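You operate a simulated robot arm through the tools that you are given. There is no shell and no other tool. Be economical: measure what you need, move in short steps, check, and stop when the job is done.

You are at the controls of a simulated robot arm. One attempt, no reset.

JOB
Dip the pink marshmallow in melted chocolate and put it on the saucer.
Fine: turn the pot to melt first, and off at the end. Set down upright: what you pick out.

The check looks at the end state, three seconds after you hand in, the way a careful person would. Anything else that was tipped, shoved, dropped, spilled or broken makes it a failure.

ROBOT AND FRAMES
A 7-joint arm with a two-finger parallel gripper, fixed in place. Base frame: the origin is at the foot of the arm, x ahead of it, y to its left, z up; the work surface is at about z = 0. Readings come in mm, degrees, newtons and seconds.
With the tool pointing down near the work surface it reaches from about 220 to 580 mm from the base axis. Its first joint turns from -66.0 to 66.0 degrees. Payload 2.5 kg.
The TCP is the grasp point between the finger pads, 23 mm short of the fingertips. In the tool frame z runs along the fingers and y along their closing line. The gripper opens to 94 mm. The fingers are 38 mm wide and 10 mm thick; the gripper's body (54 by 96 mm) begins 39 mm behind the TCP.
Orientation is told as [roll, pitch, yaw] about the base's x, y, z axes, in that order, counted from this pose: with the fingers straight down and closing along the base's y, the tool's x points along the base's -x, its y along +y and its z along -z.

CONTROLS
- The arm moves only by the tool step_arm. Its argument "plan" is a list of rows, each an object of numbers (a shift or turn left out is 0, a gripper value left out holds the last): "dx", "dy", "dz": the shift along the base's x, y, z in cm; "rx", "ry", "rz": the turn, a rotation vector about the base's x, y, z in degrees. In form: [{"dx": .., "dy": .., "dz": .., "rx": .., "ry": .., "rz": ..}, ...]. A call has 1 to 12 rows; each row shifts and turns the commanded pose from where the row before left it. "gripper" is the gripper command, from -1 (shut) to 1 (fully open), values between in proportion, set as the call begins (left out, the last holds). Rows are played at 5 a second. More than 50 mm and 8.6 degrees between two rows, or a gripper value outside its range, and nothing of the call is played. A pose out of reach is approached as far as the arm can. The call stops where the force on the tool passes 70 N (or 10 N more than at its start, if that is more) or the arm is blocked; 0.2 s more then pass. The fingers move at their own pace (about 108 mm/s each) and stop on an object; they squeeze with about 31 N. The grip force told is the motor's: it shows also when the fingers shut on nothing. Time passes only in rows, and 0.2 s behind the last, so rows that do not move let the fingers close. It gives the time, the measured TCP pose, the force on the tool (base axes), the opening and the grip force at its end, in the units of the frame above (readings bear some noise), with the torque about the TCP (base axes, N m) and any sound that the robot's microphone picked up.
- Cameras (640 x 400 px; columns grow to the right, rows downward): "scene" is fixed at [143.3, -436.1, 519.2]; the picture's right is [0.57, -0.82, 0.00], its down [-0.58, -0.41, -0.70] and it looks along [0.58, 0.40, -0.71] (base axes); focal length 230 px, centre (320, 200). "wrist" rides on the gripper at [86, 16, -74] in the tool frame; the picture's right is [-0.18, 0.98, 0.00], its down [-0.58, -0.11, -0.81] and it looks along [-0.79, -0.15, 0.59] (tool axes); focal length 243 px, centre (320, 200). There is no depth. A picture from a camera that has moved, and an enlarged one, comes with that camera's place and axes in the base frame and with its lens. The place of the scene camera against the robot may be out by one fixed shift of up to 18 mm in any direction.
- snapshot(camera): a new picture of that camera. The clock stands still meanwhile.
- zoom(camera, box): a new picture of the part [left, top, right, bottom] of that camera's present view, enlarged. The clock stands still meanwhile.
- close_job(): hands the job in; it is judged then, once.

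Work in short steps. Places have to be worked out from the pictures, the camera data and where the tool is seen: move nearer, look again, correct. Check each grasp and each placing, and mend what went wrong. You have 120 turns and 84 pictures in all, those below and enlarged ones among them. Open the gripper and draw the arm clear of the work before you hand the job in, unless the task says otherwise; then end with one line.

The tools are called as name(argument=value, ...) on one line, values as JSON. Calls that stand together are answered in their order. step_arm: Moves the arm, as the interface text tells. Its arguments: {"type":"object","properties":{"plan":{"type":"array","items":{"type":"object","properties":{"dx":{"type":"number"},"dy":{"type":"number"},"dz":{"type":"number"},"rx":{"type":"number"},"ry":{"type":"number"},"rz":{"type":"number"}}}},"gripper":{"type":"number"}},"required":["plan"]} The other tools are called the same way: snapshot (camera) takes a picture; zoom (camera, box) takes an enlarged picture of a part of a camera's view; close_job () hands the job in.

At the start:

```text
time_s: 0.0
ee_pos: [297.0, -333.8, 369.1]
tool_rot: [0.0, 0.0, 0.0]
wrist_force: [0.0, -0.2, 0.2]
ft_torque: [-0.03, -0.01, -0.01]
width: 94.0
grasp_force: 0.1
```

scene: 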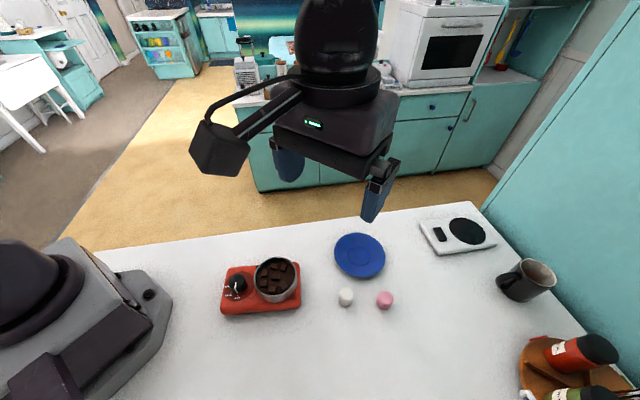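
wrist: 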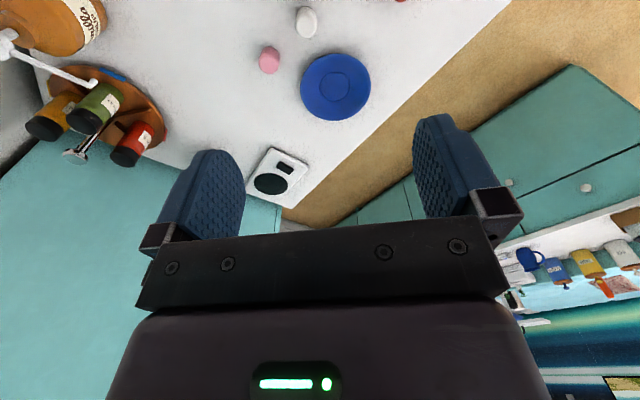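

I'll look closely at the stove and the marshmallows first. My estimates so far are pink at about (383,-438), white at about (341,-365), saucer at about (450,-333) and pot at about (270,-241).

zoom(camera="scene", box=[210, 245, 310, 325])

zoom(camera="scene", box=[320, 220, 420, 320])

```text
5.00 times, centred on (260, 285) of scene
camera zoom: at [143.3, -436.1, 519.2], right [0.57, -0.82, 0.0], down [-0.58, -0.41, -0.7], along [0.58, 0.4, -0.71], focal length 1153 px, centre (620, -225)
```

zoom: 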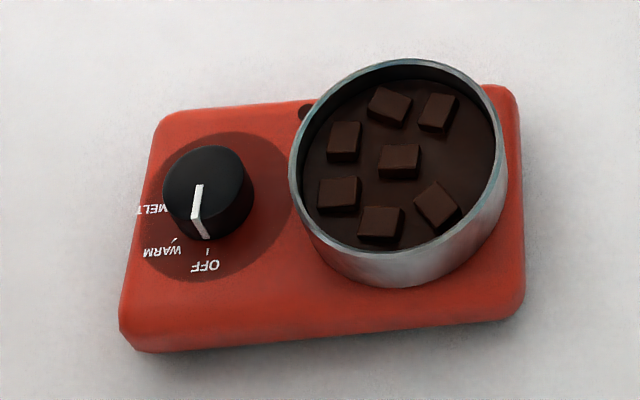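

```text
4.00 times, centred on (370, 270) of scene
camera zoom: at [143.3, -436.1, 519.2], right [0.57, -0.82, 0.0], down [-0.58, -0.41, -0.7], along [0.58, 0.4, -0.71], focal length 922 px, centre (120, -80)
```

zoom: 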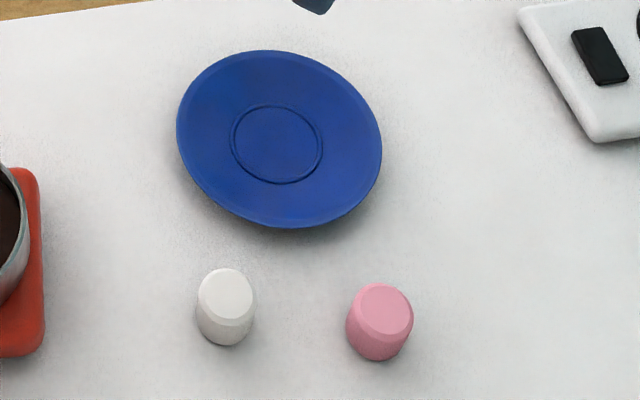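

The knob sits at OFF with MELT clockwise from it as seen from above. I'll move above the stove to measure the knob and pot with the wrist camera.

step_arm(plan=[{"dx": -2, "dy": 3, "dz": -2}, {"dx": -2, "dy": 3, "dz": -2}, {"dx": -2, "dy": 3, "dz": -2}, {"dx": -2, "dy": 3, "dz": -2}, {"dx": -2, "dy": 3, "dz": -2}, {}])

snapshot(camera="wrist")

snapshot(camera="scene")

```text
time_s: 1.4
ee_pos: [195.3, -185.4, 269.6]
tool_rot: [0.0, 0.1, 0.0]
wrist_force: [1.1, 0.7, 0.1]
ft_torque: [-0.01, -0.02, -0.02]
width: 93.9
grasp_force: 0.1
```

```text
79 pictures are left
camera wrist: at [108.2, -168.7, 344.6], right [0.18, 0.98, 0.0], down [0.58, -0.11, 0.81], along [0.79, -0.15, -0.59], focal length 243 px, centre (320, 200)
```

wrist: 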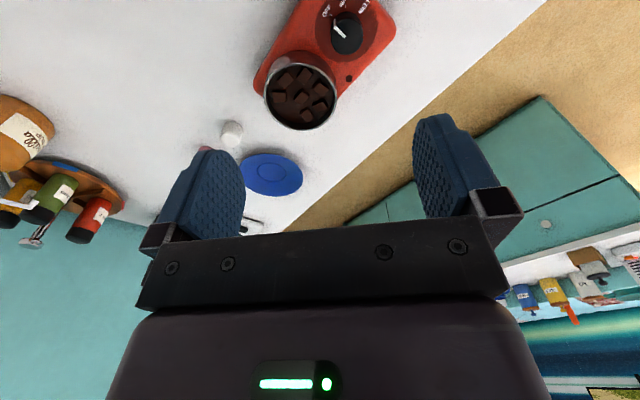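

```text
78 pictures are left
```

scene: 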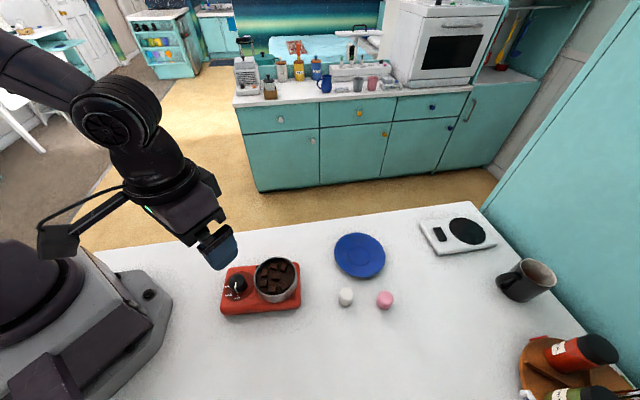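

The stove is in view, so I'll zoom in on it for precise measurements.

zoom(camera="wrist", box=[240, 0, 410, 135])

```text
2.96 times, centred on (325, 68) of wrist
camera zoom: at [108.2, -168.7, 344.6], right [0.18, 0.98, 0.0], down [0.58, -0.11, 0.81], along [0.79, -0.15, -0.59], focal length 719 px, centre (305, 593)
```

zoom: 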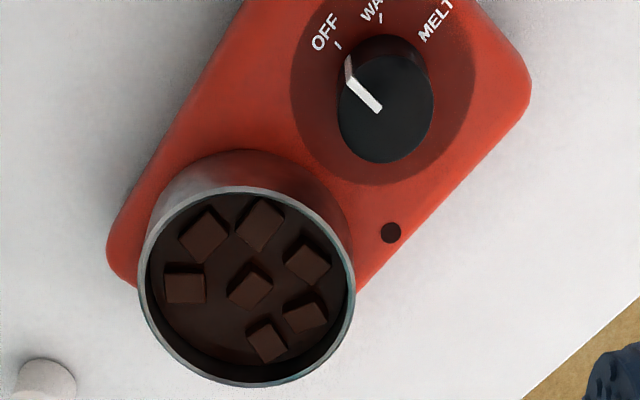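

I'll drop closer and shift to triangulate the heights of the knob and pot rim.

step_arm(plan=[{"dx": -0.3, "dy": 1, "dz": -4}, {"dx": -0.3, "dy": 1, "dz": -4}, {}])

zoom(camera="wrist", box=[210, 0, 410, 160])

```text
time_s: 2.2
ee_pos: [189.3, -168.1, 189.1]
tool_rot: [0.0, 0.0, 0.0]
wrist_force: [-0.3, -1.0, -0.9]
ft_torque: [0.01, 0.01, 0.02]
width: 93.9
grasp_force: 0.2
```

```text
2.50 times, centred on (310, 80) of wrist
camera zoom: at [102.2, -150.5, 265.1], right [0.18, 0.98, 0.0], down [0.58, -0.11, 0.81], along [0.79, -0.15, -0.59], focal length 606 px, centre (345, 500)
```

zoom: 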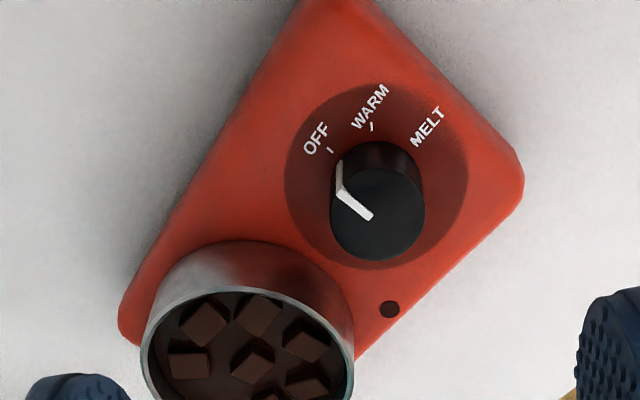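

Triangulating puts the knob top at about (214,-160,59), diameter about 33 mm, and the pot rim at z≈80 centred near (257,-220). I'll go above the knob at yaw -32 with the fingers part-open, then check.

step_arm(plan=[{"dx": 0.6, "dy": 0.2, "dz": -1.2, "rz": -8}, {"dx": 0.6, "dy": 0.2, "dz": -1.2, "rz": -8}, {"dx": 0.6, "dy": 0.2, "dz": -1.2, "rz": -8}, {"dx": 0.6, "dy": 0.2, "dz": -1.2, "rz": -8}, {}], gripper=0.15)

snapshot(camera="wrist")

zoom(camera="scene", box=[180, 180, 330, 320])

```text
time_s: 3.4
ee_pos: [214.5, -157.0, 140.7]
tool_rot: [0.0, 0.0, -32.2]
wrist_force: [-0.1, 0.1, -0.5]
ft_torque: [0.02, -0.01, -0.03]
width: 54.1
grasp_force: 0.1
```

```text
75 pictures are left
camera wrist: at [149.4, -95.2, 215.6], right [0.68, 0.74, 0.0], down [0.43, -0.4, 0.81], along [0.59, -0.55, -0.59], focal length 243 px, centre (320, 200)
```

wrist: 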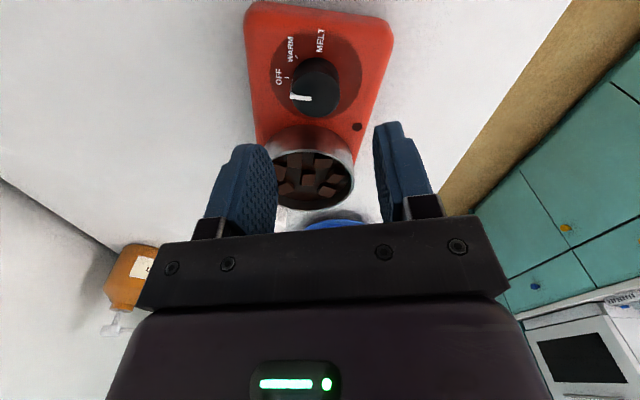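

```text
2.86 times, centred on (255, 250) of scene
camera zoom: at [143.3, -436.1, 519.2], right [0.57, -0.82, 0.0], down [-0.58, -0.41, -0.7], along [0.58, 0.4, -0.71], focal length 659 px, centre (506, 57)
```

zoom: 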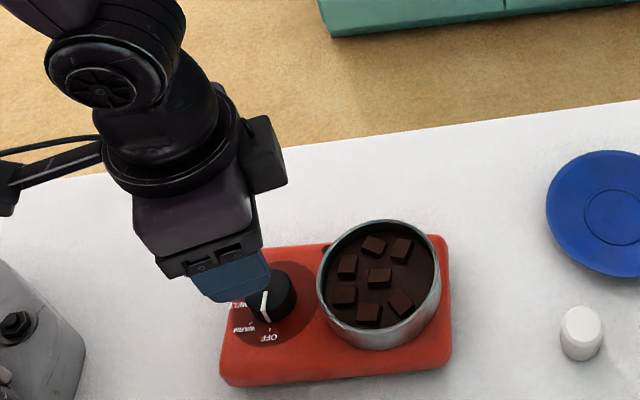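

The knob is confirmed at about (215.5,-160.3), with its top near z 58. I'll align and descend towards it.

step_arm(plan=[{"dx": 0.05, "dy": -0.35, "dz": -2}, {"dz": -2}, {"dz": -1.5}, {}, {}])

snapshot(camera="wrist")

```text
time_s: 4.6
ee_pos: [216.2, -158.9, 85.5]
tool_rot: [0.1, 0.0, -32.0]
wrist_force: [0.4, -0.5, 0.3]
ft_torque: [-0.01, 0.0, -0.02]
width: 54.1
grasp_force: 0.2
```

```text
73 pictures are left
camera wrist: at [150.0, -98.2, 160.2], right [0.68, 0.74, 0.0], down [0.44, -0.4, 0.81], along [0.59, -0.55, -0.59], focal length 243 px, centre (320, 200)
```

wrist: 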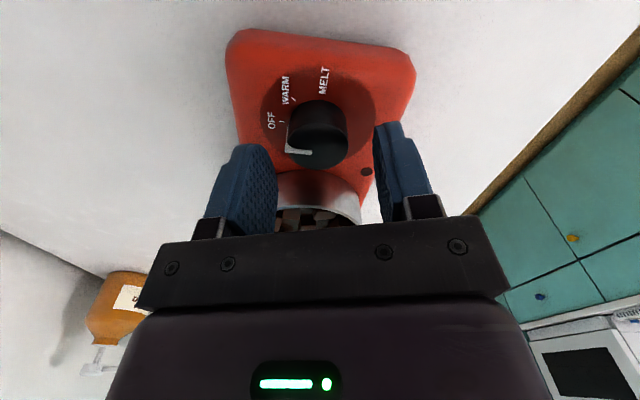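

Aligned within 2 mm. I'll lower so the fingertips straddle the knob, then close.

step_arm(plan=[{"dy": -0.15, "dz": -1}, {"dz": -0.7}, {}])

step_arm(plan=[{}, {}, {}], gripper=-1)

snapshot(camera="wrist")

```text
time_s: 5.4
ee_pos: [215.1, -161.1, 69.1]
tool_rot: [0.0, 0.0, -32.1]
wrist_force: [-0.1, -0.9, -0.1]
ft_torque: [0.01, 0.0, -0.02]
width: 53.9
grasp_force: 0.0
```

```text
time_s: 6.2
ee_pos: [216.0, -161.5, 68.7]
tool_rot: [0.1, 0.0, -31.9]
wrist_force: [0.8, 0.3, -0.3]
ft_torque: [-0.01, -0.16, -0.01]
width: 32.8
grasp_force: 31.0
```

```text
72 pictures are left
camera wrist: at [149.8, -100.3, 143.9], right [0.68, 0.74, 0.0], down [0.44, -0.4, 0.81], along [0.59, -0.55, -0.59], focal length 243 px, centre (320, 200)
```

wrist: 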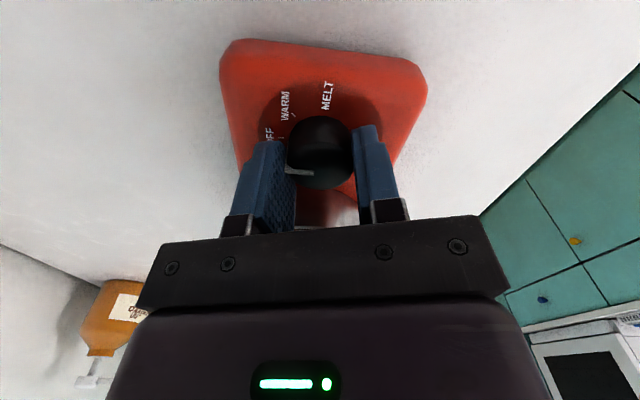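

Gripped at 32.8 mm. I'll turn it clockwise 42°.

step_arm(plan=[{"rz": -6}, {"rz": -6}, {"rz": -6}, {"rz": -6}, {"rz": -6}, {"rz": -6}, {"rz": -6}, {}, {}])

snapshot(camera="wrist")

zoom(camera="scene", box=[180, 220, 310, 320])

```text
time_s: 8.2
ee_pos: [215.4, -162.2, 69.9]
tool_rot: [0.0, 0.1, -74.0]
wrist_force: [1.1, 6.4, 11.9]
ft_torque: [0.11, -0.04, 0.03]
width: 32.9
grasp_force: 30.9
```

```text
71 pictures are left
camera wrist: at [206.2, -72.5, 144.0], right [1.0, 0.09, 0.0], down [0.06, -0.59, 0.81], along [0.08, -0.8, -0.59], focal length 243 px, centre (320, 200)
```

wrist: 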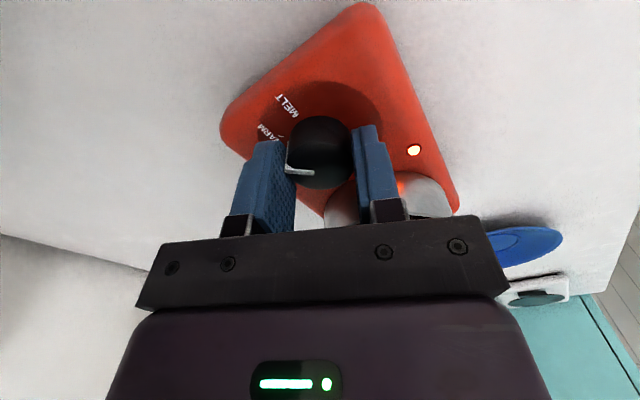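

```text
4.00 times, centred on (245, 270) of scene
camera zoom: at [143.3, -436.1, 519.2], right [0.57, -0.82, 0.0], down [-0.58, -0.41, -0.7], along [0.58, 0.4, -0.71], focal length 922 px, centre (620, -80)
```

zoom: 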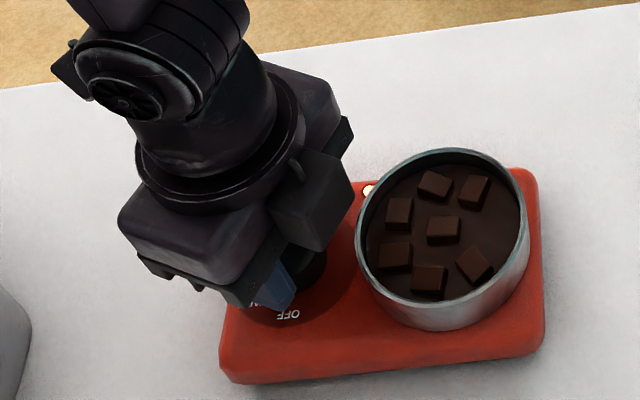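

The lamp came on. I'll release, rotate back 42° and regrip for the second half-turn.

step_arm(plan=[{}, {}, {"rz": 8}, {"rz": 8}, {"rz": 8}, {"rz": 8}, {"rz": 8}, {}], gripper=0.15)

snapshot(camera="wrist")

```text
time_s: 10.0
ee_pos: [214.1, -161.0, 69.2]
tool_rot: [0.0, 0.0, -33.8]
wrist_force: [0.0, -0.3, -0.4]
ft_torque: [-0.01, 0.03, 0.0]
width: 54.1
grasp_force: 0.0
```

```text
69 pictures are left
camera wrist: at [150.8, -98.7, 144.2], right [0.7, 0.71, 0.0], down [0.42, -0.41, 0.81], along [0.58, -0.56, -0.59], focal length 243 px, centre (320, 200)
```

wrist: 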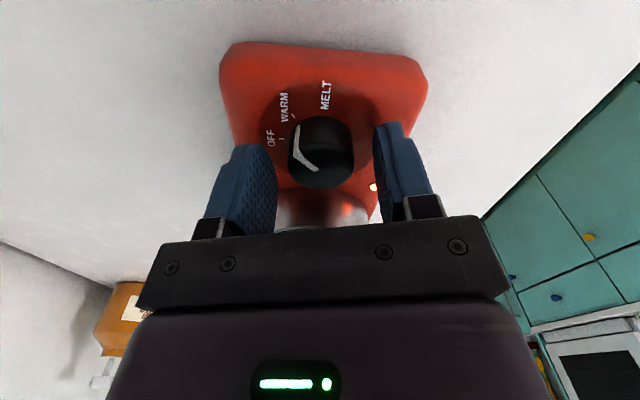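

The pointer is now at about WARM. I'll grip again and turn another 42°.

step_arm(plan=[{}, {}, {}], gripper=-1)

step_arm(plan=[{"rz": -6}, {"rz": -6}, {"rz": -6}, {"rz": -6}, {"rz": -6}, {"rz": -6}, {"rz": -6}, {}])

step_arm(plan=[{}, {}, {"dz": 2}, {"dz": 3}, {"dz": 3}, {}], gripper=0.15)

snapshot(camera="wrist")

```text
time_s: 10.8
ee_pos: [213.2, -160.8, 68.9]
tool_rot: [0.0, 0.1, -34.0]
wrist_force: [1.5, 1.8, 2.3]
ft_torque: [0.02, -0.03, 0.04]
width: 33.0
grasp_force: 30.5
```

```text
time_s: 12.6
ee_pos: [213.8, -162.3, 69.9]
tool_rot: [0.0, 0.0, -76.1]
wrist_force: [0.1, -2.5, 0.1]
ft_torque: [-0.28, 0.01, -0.03]
width: 32.6
grasp_force: 30.9
```

```text
time_s: 14.0
ee_pos: [213.8, -160.8, 150.2]
tool_rot: [0.1, -0.1, -76.0]
wrist_force: [-0.5, 0.2, 0.3]
ft_torque: [0.01, 0.03, -0.01]
width: 54.2
grasp_force: 0.0
```

```text
68 pictures are left
camera wrist: at [209.2, -72.8, 224.9], right [1.0, 0.06, 0.0], down [0.04, -0.59, 0.81], along [0.05, -0.8, -0.59], focal length 243 px, centre (320, 200)
```

wrist: 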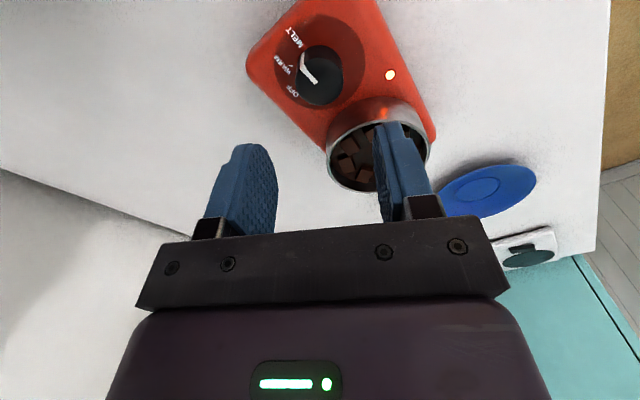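

zoom(camera="wrist", box=[250, 0, 410, 120])

zoom(camera="scene", box=[200, 240, 310, 320])

```text
3.33 times, centred on (330, 60) of wrist
camera zoom: at [209.2, -72.8, 224.9], right [1.0, 0.06, 0.0], down [0.04, -0.59, 0.81], along [0.05, -0.8, -0.59], focal length 809 px, centre (287, 667)
```

zoom: 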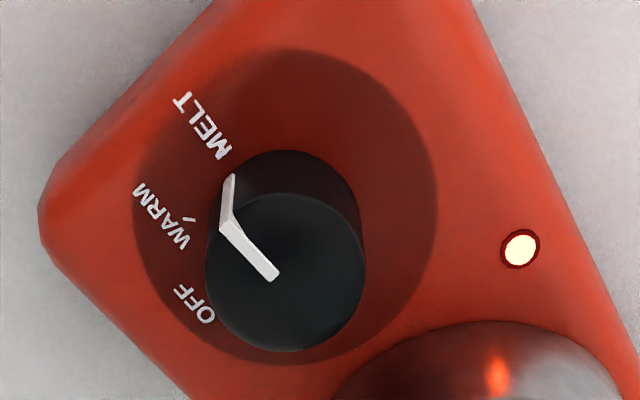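

```text
5.00 times, centred on (255, 280) of scene
camera zoom: at [143.3, -436.1, 519.2], right [0.57, -0.82, 0.0], down [-0.58, -0.41, -0.7], along [0.58, 0.4, -0.71], focal length 1153 px, centre (645, -200)
```

zoom: 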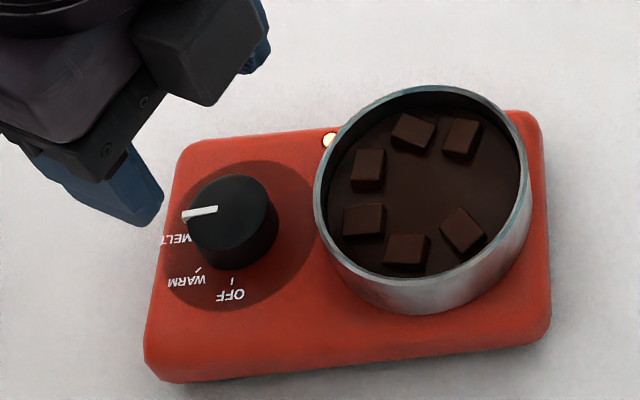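

The pointer is at MELT and the chunks are already going. Next I'll go look at the pink marshmallow from nearby.

step_arm(plan=[{"dz": 3, "rz": 3.4}, {"dx": 1.8, "dy": -3.2, "dz": 1, "rz": 3.4}, {"dx": 1.8, "dy": -3.2, "rz": 3.4}, {"dx": 1.8, "dy": -3.2, "rz": 3.4}, {"dx": 1.8, "dy": -3.2, "rz": 3.4}, {"dx": 1.8, "dy": -3.2, "rz": 3.4}, {"dx": 1.8, "dy": -3.2, "rz": 3.4}, {"dx": 1.8, "dy": -3.2, "rz": 3.2}, {}], gripper=0.3)

snapshot(camera="wrist")

```text
time_s: 16.0
ee_pos: [342.4, -387.5, 190.2]
tool_rot: [0.0, 0.1, -49.0]
wrist_force: [0.0, 0.3, -0.1]
ft_torque: [-0.01, -0.02, 0.04]
width: 61.0
grasp_force: 0.0
```

```text
65 pictures are left
camera wrist: at [296.2, -310.0, 265.4], right [0.86, 0.51, 0.0], down [0.3, -0.51, 0.81], along [0.41, -0.69, -0.59], focal length 243 px, centre (320, 200)
```

wrist: 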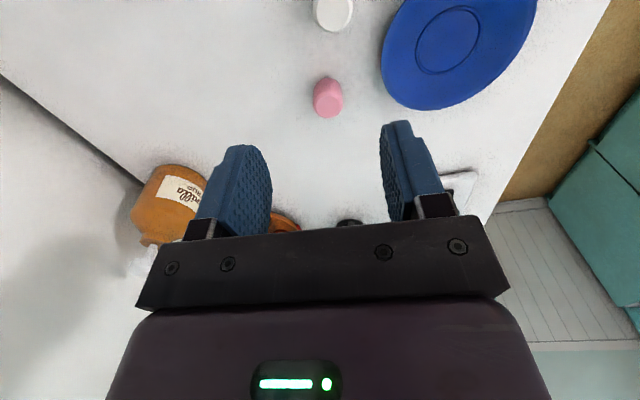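

zoom(camera="wrist", box=[270, 0, 430, 140])

zoom(camera="scene", box=[320, 220, 420, 320])

```text
2.86 times, centred on (350, 70) of wrist
camera zoom: at [296.2, -310.0, 265.4], right [0.86, 0.51, 0.0], down [0.3, -0.51, 0.81], along [0.41, -0.69, -0.59], focal length 693 px, centre (234, 571)
```

zoom: 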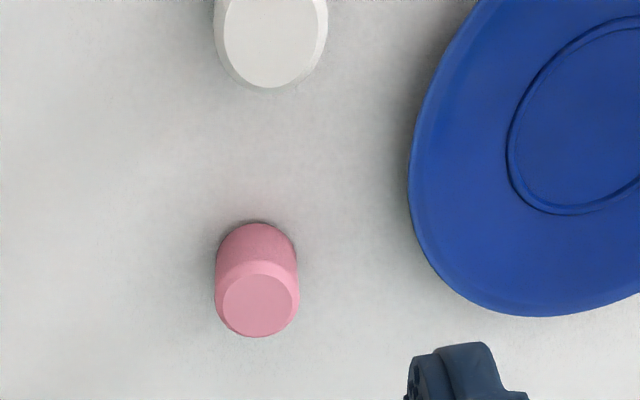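

```text
4.00 times, centred on (370, 270) of scene
camera zoom: at [143.3, -436.1, 519.2], right [0.57, -0.82, 0.0], down [-0.58, -0.41, -0.7], along [0.58, 0.4, -0.71], focal length 922 px, centre (120, -80)
```

zoom: 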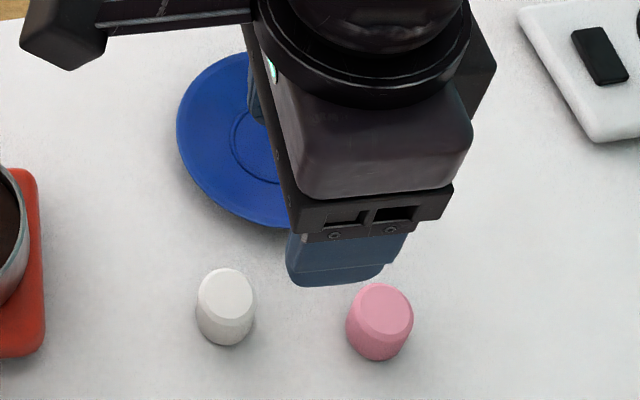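

Pink is at about (382,-433), roughly 33 mm wide and 30 mm tall, upright. I'll move over it and lower part way.

step_arm(plan=[{"dx": 2, "dy": -2.3, "dz": -3}, {"dx": 2, "dy": -2.3, "dz": -3}, {"dz": -3}, {}, {}])

snapshot(camera="wrist")

```text
time_s: 17.2
ee_pos: [381.7, -431.9, 97.9]
tool_rot: [0.0, 0.0, -49.1]
wrist_force: [0.5, -0.1, 0.7]
ft_torque: [0.01, -0.03, 0.04]
width: 61.3
grasp_force: 0.0
```

```text
62 pictures are left
camera wrist: at [336.6, -354.8, 174.0], right [0.86, 0.51, 0.0], down [0.3, -0.51, 0.81], along [0.41, -0.7, -0.59], focal length 243 px, centre (320, 200)
```

wrist: 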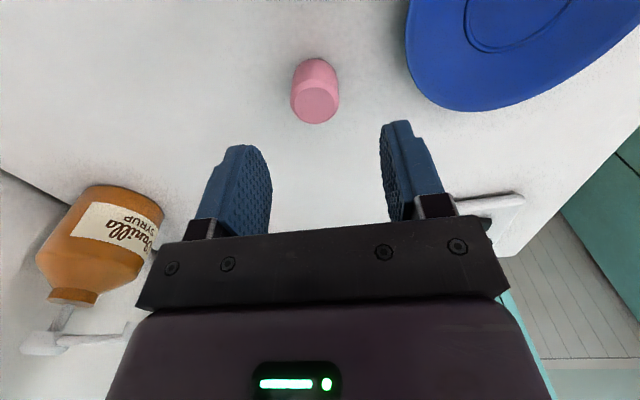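

Pink refines to (381,-435.5). I'll lower so the fingertips sit around its upper half, leaving the lower half free to dip.

step_arm(plan=[{"dy": -0.35, "dz": -2.5}, {"dz": -2}, {"dz": -1.4}, {}, {}])

snapshot(camera="wrist")

zoom(camera="scene", box=[320, 220, 440, 320])

```text
time_s: 18.4
ee_pos: [380.8, -434.7, 41.0]
tool_rot: [0.1, 0.0, -49.0]
wrist_force: [-0.3, -0.2, -0.2]
ft_torque: [-0.01, 0.0, 0.01]
width: 60.9
grasp_force: 0.1
```

```text
61 pictures are left
camera wrist: at [336.0, -357.4, 115.5], right [0.86, 0.51, 0.0], down [0.3, -0.51, 0.81], along [0.41, -0.7, -0.59], focal length 243 px, centre (320, 200)
```

wrist: 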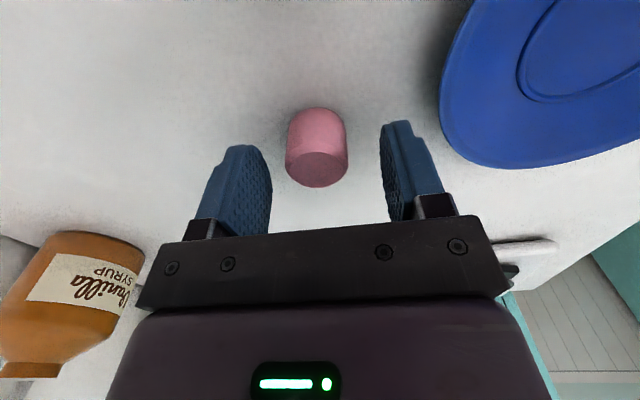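

```text
4.00 times, centred on (380, 270) of scene
camera zoom: at [143.3, -436.1, 519.2], right [0.57, -0.82, 0.0], down [-0.58, -0.41, -0.7], along [0.58, 0.4, -0.71], focal length 922 px, centre (80, -80)
```

zoom: 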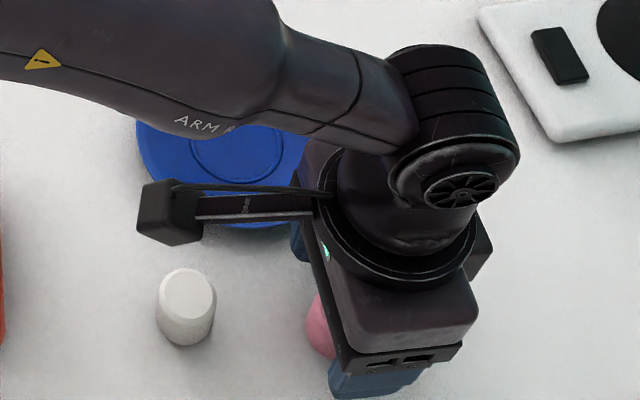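

The marshmallow is centred between the pads. I'll go down 2 mm more and close.

step_arm(plan=[{"dy": -0.1, "dz": -0.2}, {}])

step_arm(plan=[{}, {}, {}, {}], gripper=-1)

snapshot(camera="wrist")

```text
time_s: 19.0
ee_pos: [380.3, -435.2, 37.8]
tool_rot: [0.1, -0.1, -49.0]
wrist_force: [-0.4, 0.6, 0.9]
ft_torque: [0.0, 0.01, 0.03]
width: 61.1
grasp_force: 0.0
```

```text
time_s: 20.0
ee_pos: [379.9, -433.9, 38.9]
tool_rot: [0.0, 0.0, -49.0]
wrist_force: [0.1, -0.1, 0.6]
ft_torque: [-0.03, -0.02, -0.04]
width: 28.7
grasp_force: 30.9
```

```text
59 pictures are left
camera wrist: at [335.6, -358.3, 113.3], right [0.86, 0.51, 0.0], down [0.3, -0.51, 0.81], along [0.41, -0.7, -0.59], focal length 243 px, centre (320, 200)
```

wrist: 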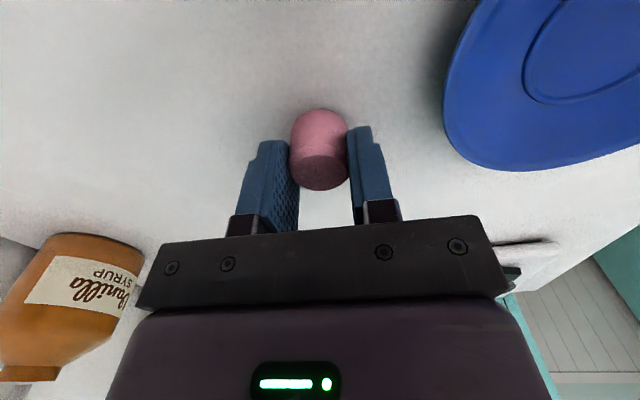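

Gripped at 28.7 mm. I'll lift straight up and check the hold.

step_arm(plan=[{"dz": 2}, {"dz": 4}, {"dz": 4}, {"dz": 4}, {}])

snapshot(camera="wrist")

snapshot(camera="scene")

```text
time_s: 21.2
ee_pos: [380.0, -434.5, 177.6]
tool_rot: [0.0, -0.1, -49.1]
wrist_force: [0.7, 1.7, -0.4]
ft_torque: [0.0, 0.02, -0.05]
width: 28.5
grasp_force: 30.9
```

```text
58 pictures are left
camera wrist: at [334.7, -357.3, 251.9], right [0.86, 0.51, 0.0], down [0.3, -0.51, 0.81], along [0.41, -0.7, -0.59], focal length 243 px, centre (320, 200)
```

wrist: 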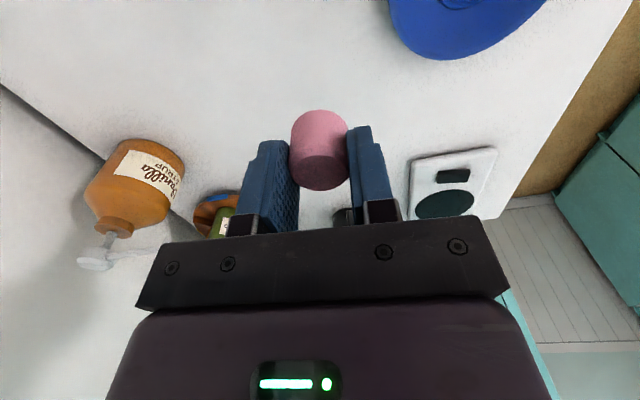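

```text
57 pictures are left
```

scene: 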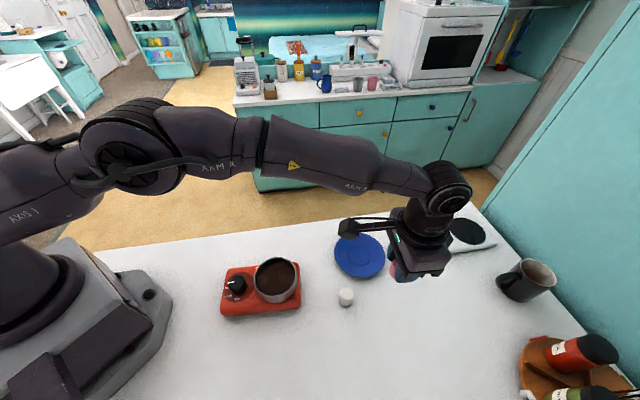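

Held well, and the chocolate looks melted in the scene view. I'll carry it over the pot, high up, for a precise look.

step_arm(plan=[{"dx": -2.08, "dy": 3.58, "dz": 0.55}, {"dx": -2.08, "dy": 3.58, "dz": 0.55}, {"dx": -2.08, "dy": 3.58, "dz": 0.55}, {"dx": -2.08, "dy": 3.58, "dz": 0.55}, {"dx": -2.08, "dy": 3.58, "dz": 0.55}, {"dx": -2.08, "dy": 3.58, "dz": 0.55}, {}, {}])

snapshot(camera="wrist")

zoom(camera="scene", box=[210, 230, 320, 320])

```text
time_s: 23.0
ee_pos: [256.7, -219.7, 211.7]
tool_rot: [0.0, 0.1, -49.0]
wrist_force: [0.0, -0.9, -0.2]
ft_torque: [0.01, -0.05, 0.0]
width: 28.7
grasp_force: 31.3
```

```text
56 pictures are left
camera wrist: at [211.4, -143.1, 286.7], right [0.86, 0.51, 0.0], down [0.3, -0.51, 0.81], along [0.41, -0.7, -0.59], focal length 243 px, centre (320, 200)
```

wrist: 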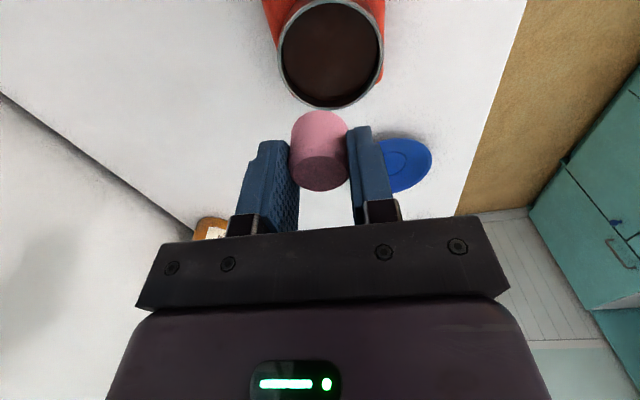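

```text
4.44 times, centred on (265, 275) of scene
camera zoom: at [143.3, -436.1, 519.2], right [0.57, -0.82, 0.0], down [-0.58, -0.41, -0.7], along [0.58, 0.4, -0.71], focal length 1025 px, centre (564, -133)
```

zoom: 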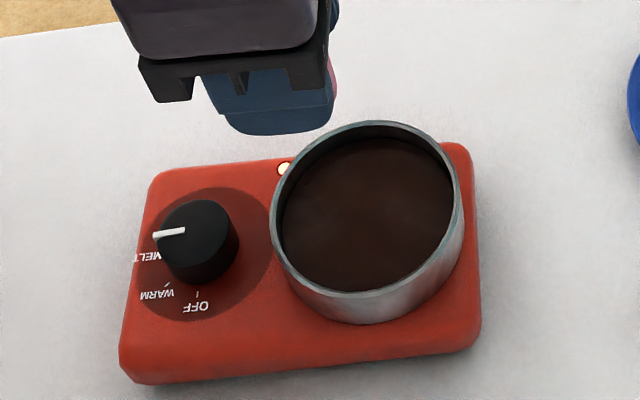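

The chocolate is fully melted and smooth. I'll zoom in for the pot centre and liquid level.

zoom(camera="wrist", box=[240, 0, 420, 112])

step_arm(plan=[{"dz": -3}, {"dz": -2}, {}, {}])

zoom(camera="wrist", box=[240, 0, 420, 200])

```text
3.56 times, centred on (330, 56) of wrist
camera zoom: at [211.4, -143.1, 286.7], right [0.86, 0.51, 0.0], down [0.3, -0.51, 0.81], along [0.41, -0.7, -0.59], focal length 863 px, centre (284, 712)
```

zoom: 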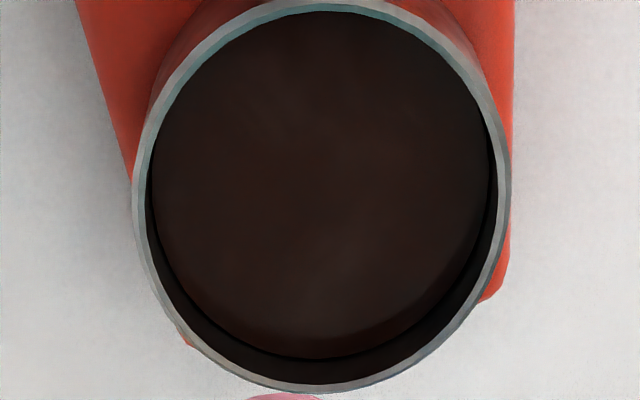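

```text
time_s: 24.0
ee_pos: [255.5, -221.0, 159.9]
tool_rot: [0.0, 0.0, -49.0]
wrist_force: [1.1, 0.1, 0.0]
ft_torque: [0.02, 0.0, 0.0]
width: 28.8
grasp_force: 30.8
```

```text
2.00 times, centred on (330, 100) of wrist
camera zoom: at [210.9, -143.9, 235.7], right [0.86, 0.51, 0.0], down [0.3, -0.51, 0.81], along [0.41, -0.7, -0.59], focal length 485 px, centre (300, 400)
```

zoom: 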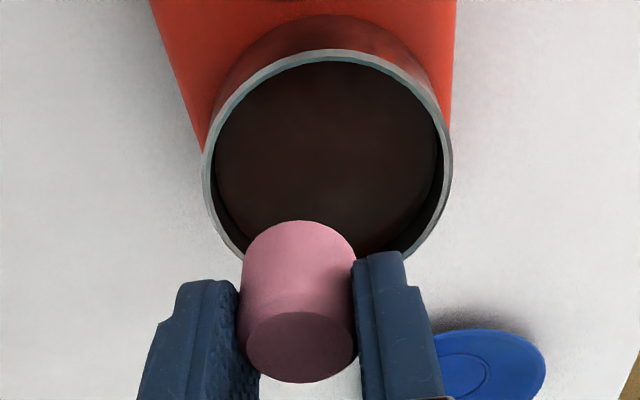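

Pot centre comes out at about (266,-220), with the rim near z≈63 and the liquid a few mm below it. I'll move over the centre, lower to just above the rim and check.

step_arm(plan=[{"dx": 1.05, "dy": 0.1, "dz": -1}, {"dz": -2}, {"dz": -1.5}, {}, {}])

zoom(camera="wrist", box=[220, 50, 420, 210])

zoom(camera="scene", box=[210, 220, 320, 320])

```text
time_s: 25.2
ee_pos: [267.1, -219.1, 117.4]
tool_rot: [0.0, 0.0, -49.1]
wrist_force: [-0.4, -0.1, 0.7]
ft_torque: [-0.01, 0.03, 0.01]
width: 28.7
grasp_force: 31.0
```

```text
2.50 times, centred on (320, 130) of wrist
camera zoom: at [222.2, -142.5, 191.1], right [0.86, 0.51, 0.0], down [0.3, -0.51, 0.81], along [0.41, -0.7, -0.59], focal length 606 px, centre (320, 375)
```

zoom: 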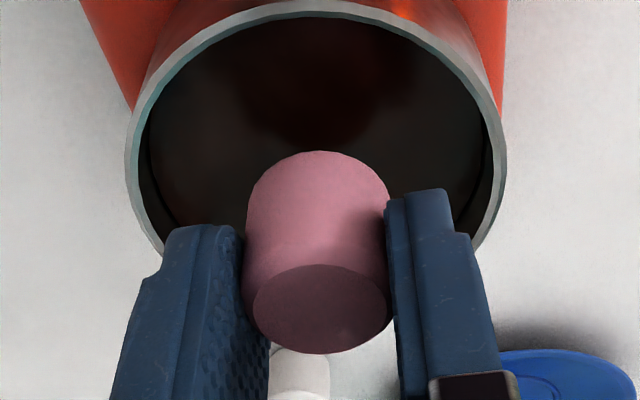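

```text
4.00 times, centred on (265, 270) of scene
camera zoom: at [143.3, -436.1, 519.2], right [0.57, -0.82, 0.0], down [-0.58, -0.41, -0.7], along [0.58, 0.4, -0.71], focal length 922 px, centre (540, -80)
```

zoom: 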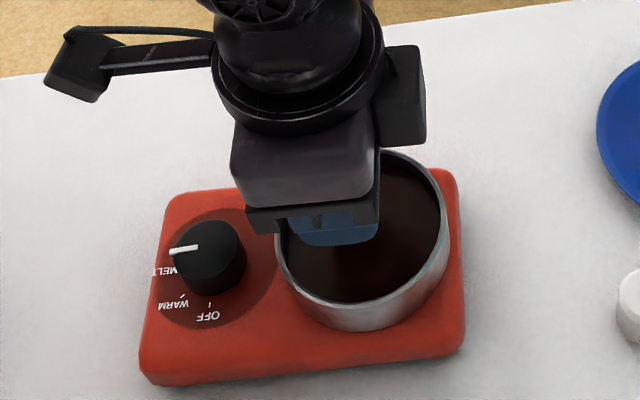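

Well centred (pot centre about (268,-221)). I'll lower in small steps, watching for contact.

step_arm(plan=[{"dx": 0.1, "dy": -0.15, "dz": -1}, {"dz": -0.8}, {}, {}])

zoom(camera="wrist", box=[220, 70, 420, 230])

```text
time_s: 26.2
ee_pos: [266.9, -221.4, 97.8]
tool_rot: [-0.1, 0.0, -49.0]
wrist_force: [0.1, 0.9, 0.0]
ft_torque: [0.02, 0.02, -0.01]
width: 28.9
grasp_force: 31.2
```

```text
2.50 times, centred on (320, 150) of wrist
camera zoom: at [222.6, -143.3, 173.4], right [0.86, 0.51, 0.0], down [0.3, -0.51, 0.81], along [0.41, -0.7, -0.59], focal length 606 px, centre (320, 325)
```

zoom: 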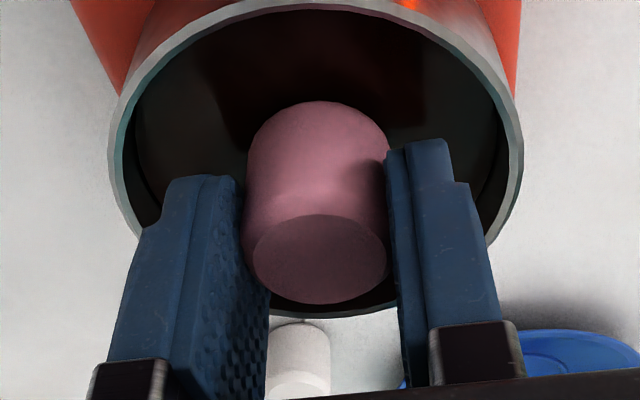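

The rim ellipse puts the pot centre about 7 mm further out, at (271,-227). I'll correct that and lower 6 mm.

step_arm(plan=[{"dx": 0.35, "dy": -0.55}, {"dz": -0.6}, {}, {}])

zoom(camera="wrist", box=[220, 70, 420, 230])

```text
time_s: 27.2
ee_pos: [271.8, -227.3, 93.5]
tool_rot: [0.0, -0.2, -49.1]
wrist_force: [-6.0, 2.1, 39.3]
ft_torque: [0.1, 0.19, -0.02]
width: 28.9
grasp_force: 30.4
```

```text
2.50 times, centred on (320, 150) of wrist
camera zoom: at [226.9, -149.9, 168.0], right [0.86, 0.51, 0.0], down [0.3, -0.51, 0.81], along [0.41, -0.7, -0.59], focal length 606 px, centre (320, 325)
```

zoom: 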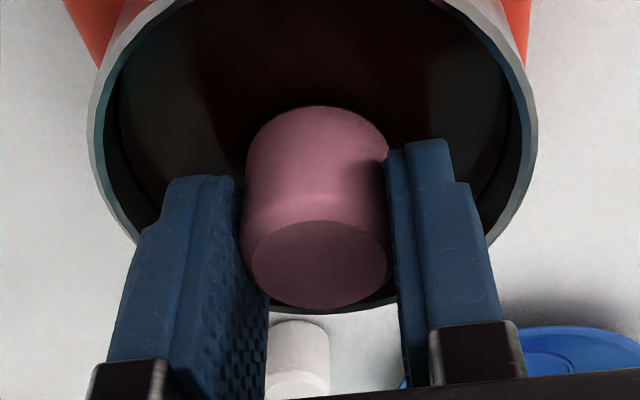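

There's 39 N upward, so the marshmallow is resting on something at the bottom. I'll back up and look at its underside.

step_arm(plan=[{"dz": 0.5}, {}])

step_arm(plan=[{"dz": 2}, {"dz": 2}, {}])

zoom(camera="wrist", box=[220, 50, 420, 210])

zoom(camera="scene", box=[220, 220, 320, 310])

```text
time_s: 27.8
ee_pos: [270.6, -227.8, 95.7]
tool_rot: [-0.1, 0.1, -48.9]
wrist_force: [-0.2, -0.4, 0.6]
ft_torque: [-0.03, 0.04, -0.02]
width: 29.1
grasp_force: 30.8
```

```text
time_s: 28.6
ee_pos: [271.2, -226.9, 137.7]
tool_rot: [0.0, 0.0, -48.9]
wrist_force: [-1.0, 0.3, -0.4]
ft_torque: [0.01, -0.01, -0.01]
width: 28.8
grasp_force: 31.4
```

```text
2.50 times, centred on (320, 130) of wrist
camera zoom: at [226.1, -149.4, 213.0], right [0.86, 0.51, 0.0], down [0.3, -0.51, 0.81], along [0.41, -0.7, -0.59], focal length 606 px, centre (320, 375)
```

zoom: 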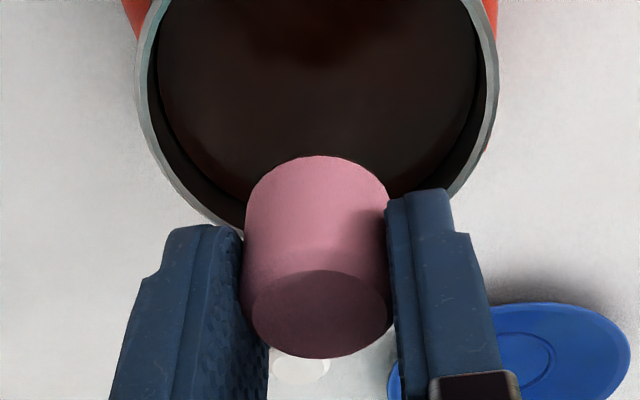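

```text
4.44 times, centred on (270, 265) of scene
camera zoom: at [143.3, -436.1, 519.2], right [0.57, -0.82, 0.0], down [-0.58, -0.41, -0.7], along [0.58, 0.4, -0.71], focal length 1025 px, centre (542, -89)
```

zoom: 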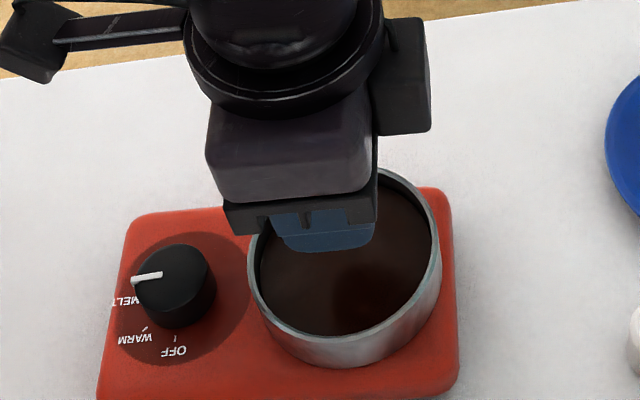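

Nothing is visibly coated, and the force acted right at the marshmallow's base, at about the chocolate surface. The mass is probably not fully liquid yet, so I'll wait above the pot and then probe again.

step_arm(plan=[{}, {}, {}, {}, {}, {}, {}, {}, {}, {}, {}, {}])

step_arm(plan=[{}, {}, {}, {}, {}, {}, {}, {}, {}, {}, {}, {}])

zoom(camera="scene", box=[220, 220, 320, 310])

step_arm(plan=[{"dz": -2}, {"dz": -1.8}, {"dz": -0.3}, {"dz": -0.3}, {}])

zoom(camera="wrist", box=[220, 70, 420, 230])

```text
time_s: 31.2
ee_pos: [270.6, -226.0, 137.5]
tool_rot: [0.0, 0.0, -49.0]
wrist_force: [-0.9, -0.4, 0.0]
ft_torque: [0.0, 0.03, 0.0]
width: 28.7
grasp_force: 31.0
```

```text
time_s: 33.8
ee_pos: [271.3, -225.8, 138.5]
tool_rot: [0.0, 0.0, -48.9]
wrist_force: [-0.4, 1.0, -0.8]
ft_torque: [-0.01, 0.0, 0.02]
width: 28.7
grasp_force: 31.6
```

```text
4.44 times, centred on (270, 265) of scene
camera zoom: at [143.3, -436.1, 519.2], right [0.57, -0.82, 0.0], down [-0.58, -0.41, -0.7], along [0.58, 0.4, -0.71], focal length 1025 px, centre (542, -89)
```

zoom: 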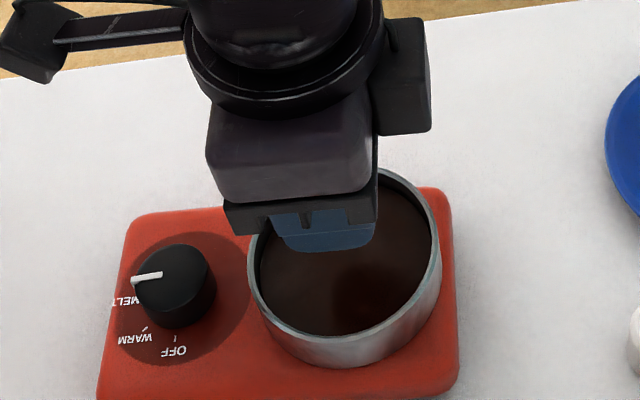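

```text
time_s: 35.0
ee_pos: [271.9, -226.6, 93.5]
tool_rot: [0.1, -0.1, -49.0]
wrist_force: [-4.3, 3.1, 24.0]
ft_torque: [0.09, 0.09, 0.02]
width: 28.9
grasp_force: 30.8
```

```text
2.50 times, centred on (320, 150) of wrist
camera zoom: at [225.6, -149.7, 168.6], right [0.86, 0.51, 0.0], down [0.3, -0.51, 0.81], along [0.41, -0.7, -0.59], focal length 606 px, centre (320, 325)
```

zoom: 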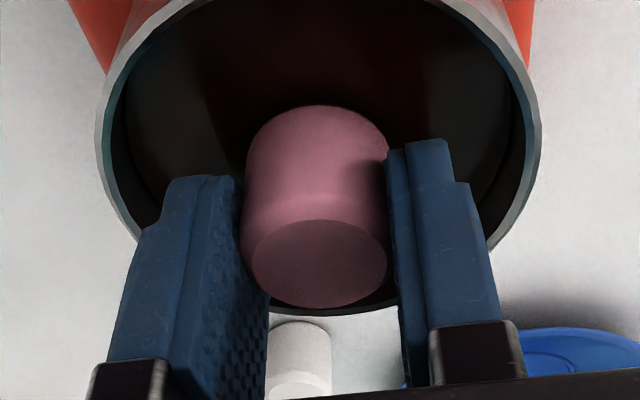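

Same surface again. I'll zoom hard on the contact line and hold here a while to see whether it yields.

zoom(camera="wrist", box=[280, 90, 370, 150])

step_arm(plan=[{"dz": 0.2}, {}, {}, {}, {}, {}, {}, {}, {}, {}, {}, {}])

step_arm(plan=[{}, {}, {}, {}, {}, {}, {}, {}, {}, {}, {}, {}])

zoom(camera="wrist", box=[280, 90, 370, 150])

```text
6.67 times, centred on (325, 120) of wrist
camera zoom: at [225.6, -149.7, 168.6], right [0.86, 0.51, 0.0], down [0.3, -0.51, 0.81], along [0.41, -0.7, -0.59], focal length 1618 px, centre (287, 733)
```

zoom: 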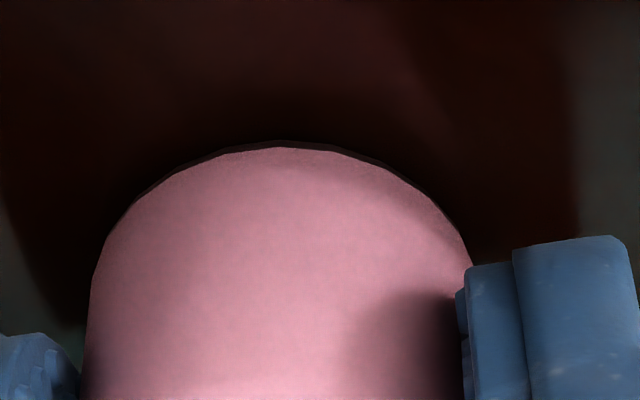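

```text
time_s: 37.6
ee_pos: [270.3, -227.2, 94.6]
tool_rot: [0.0, 0.0, -49.0]
wrist_force: [0.2, -0.6, -0.1]
ft_torque: [-0.02, 0.06, 0.03]
width: 28.8
grasp_force: 31.0
```

```text
time_s: 40.2
ee_pos: [270.9, -226.4, 94.4]
tool_rot: [0.0, 0.1, -49.1]
wrist_force: [-0.1, 0.4, 0.3]
ft_torque: [0.0, 0.02, 0.0]
width: 28.8
grasp_force: 30.9
```

```text
6.67 times, centred on (325, 120) of wrist
camera zoom: at [225.7, -149.7, 169.7], right [0.86, 0.51, 0.0], down [0.3, -0.51, 0.81], along [0.41, -0.7, -0.59], focal length 1618 px, centre (287, 733)
```

zoom: 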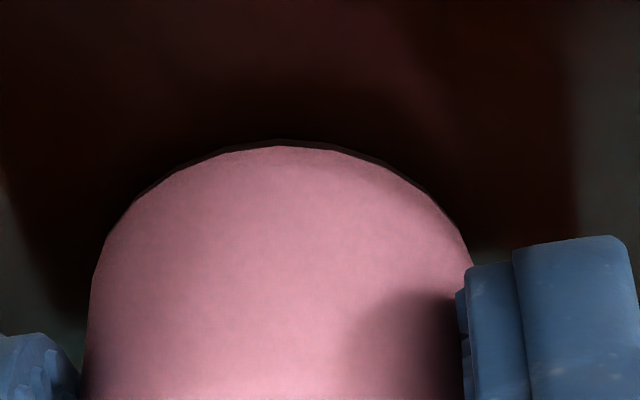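

A thin brown band shows along the bottom edge. I'll raise it and check whether that's a real coat and how high it goes.

step_arm(plan=[{"dz": 2}, {"dz": 4}, {"dz": 4}, {}])

zoom(camera="wrist", box=[280, 90, 370, 150])

zoom(camera="wrist", box=[240, 0, 420, 112])

```text
time_s: 41.2
ee_pos: [269.4, -226.9, 193.8]
tool_rot: [0.0, 0.0, -49.0]
wrist_force: [0.0, 0.0, -0.5]
ft_torque: [0.01, 0.01, -0.02]
width: 29.0
grasp_force: 31.3
```

```text
6.67 times, centred on (325, 120) of wrist
camera zoom: at [224.6, -149.9, 268.5], right [0.86, 0.51, 0.0], down [0.3, -0.51, 0.81], along [0.41, -0.7, -0.59], focal length 1618 px, centre (287, 733)
```

zoom: 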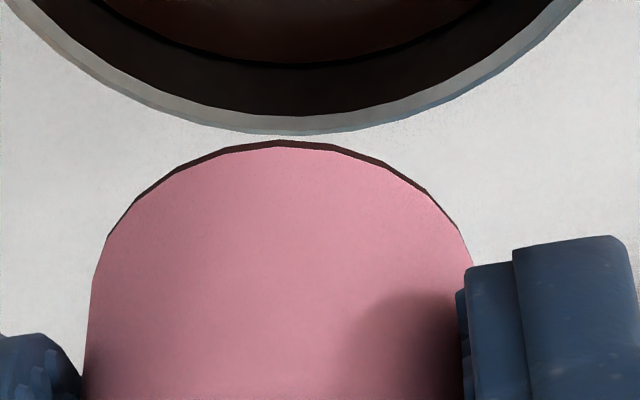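

```text
3.56 times, centred on (330, 56) of wrist
camera zoom: at [224.6, -149.9, 268.5], right [0.86, 0.51, 0.0], down [0.3, -0.51, 0.81], along [0.41, -0.7, -0.59], focal length 863 px, centre (284, 712)
```

zoom: 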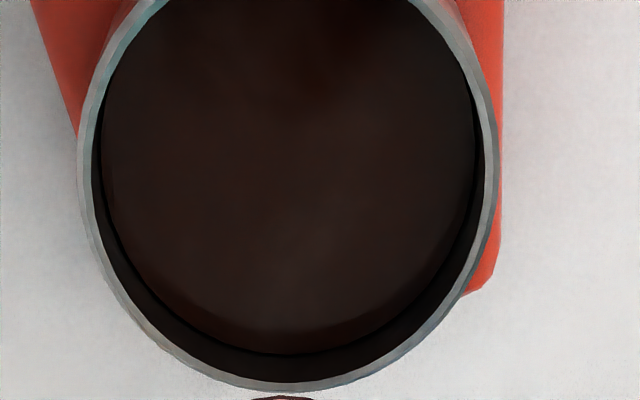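

It's a real coat but only about 1 mm up the side, with a firm stop just below the surface. I'll probe slowly again to see whether more melting has lowered that stop.

step_arm(plan=[{}, {}, {}, {}, {}, {}, {"dz": -4}, {"dz": -4}, {"dz": -1.8}, {}, {"dz": -0.2}, {}])

step_arm(plan=[{"dz": -0.1}, {}, {"dz": -0.1}, {}, {"dz": -0.1}, {}])

zoom(camera="scene", box=[220, 220, 320, 310])

```text
time_s: 43.8
ee_pos: [271.2, -226.1, 95.0]
tool_rot: [0.1, 0.0, -49.0]
wrist_force: [0.6, 0.8, 0.1]
ft_torque: [0.0, 0.03, 0.03]
width: 28.7
grasp_force: 30.7
```

```text
time_s: 45.2
ee_pos: [271.8, -227.3, 93.4]
tool_rot: [0.1, -0.4, -49.0]
wrist_force: [-5.1, 3.4, 41.4]
ft_torque: [0.1, 0.11, 0.02]
width: 28.9
grasp_force: 31.0
```

```text
4.44 times, centred on (270, 265) of scene
camera zoom: at [143.2, -436.0, 519.3], right [0.57, -0.82, 0.0], down [-0.58, -0.41, -0.7], along [0.58, 0.4, -0.71], focal length 1025 px, centre (542, -89)
```

zoom: 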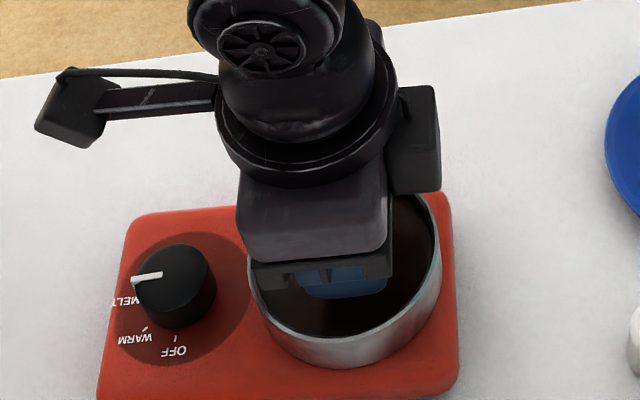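

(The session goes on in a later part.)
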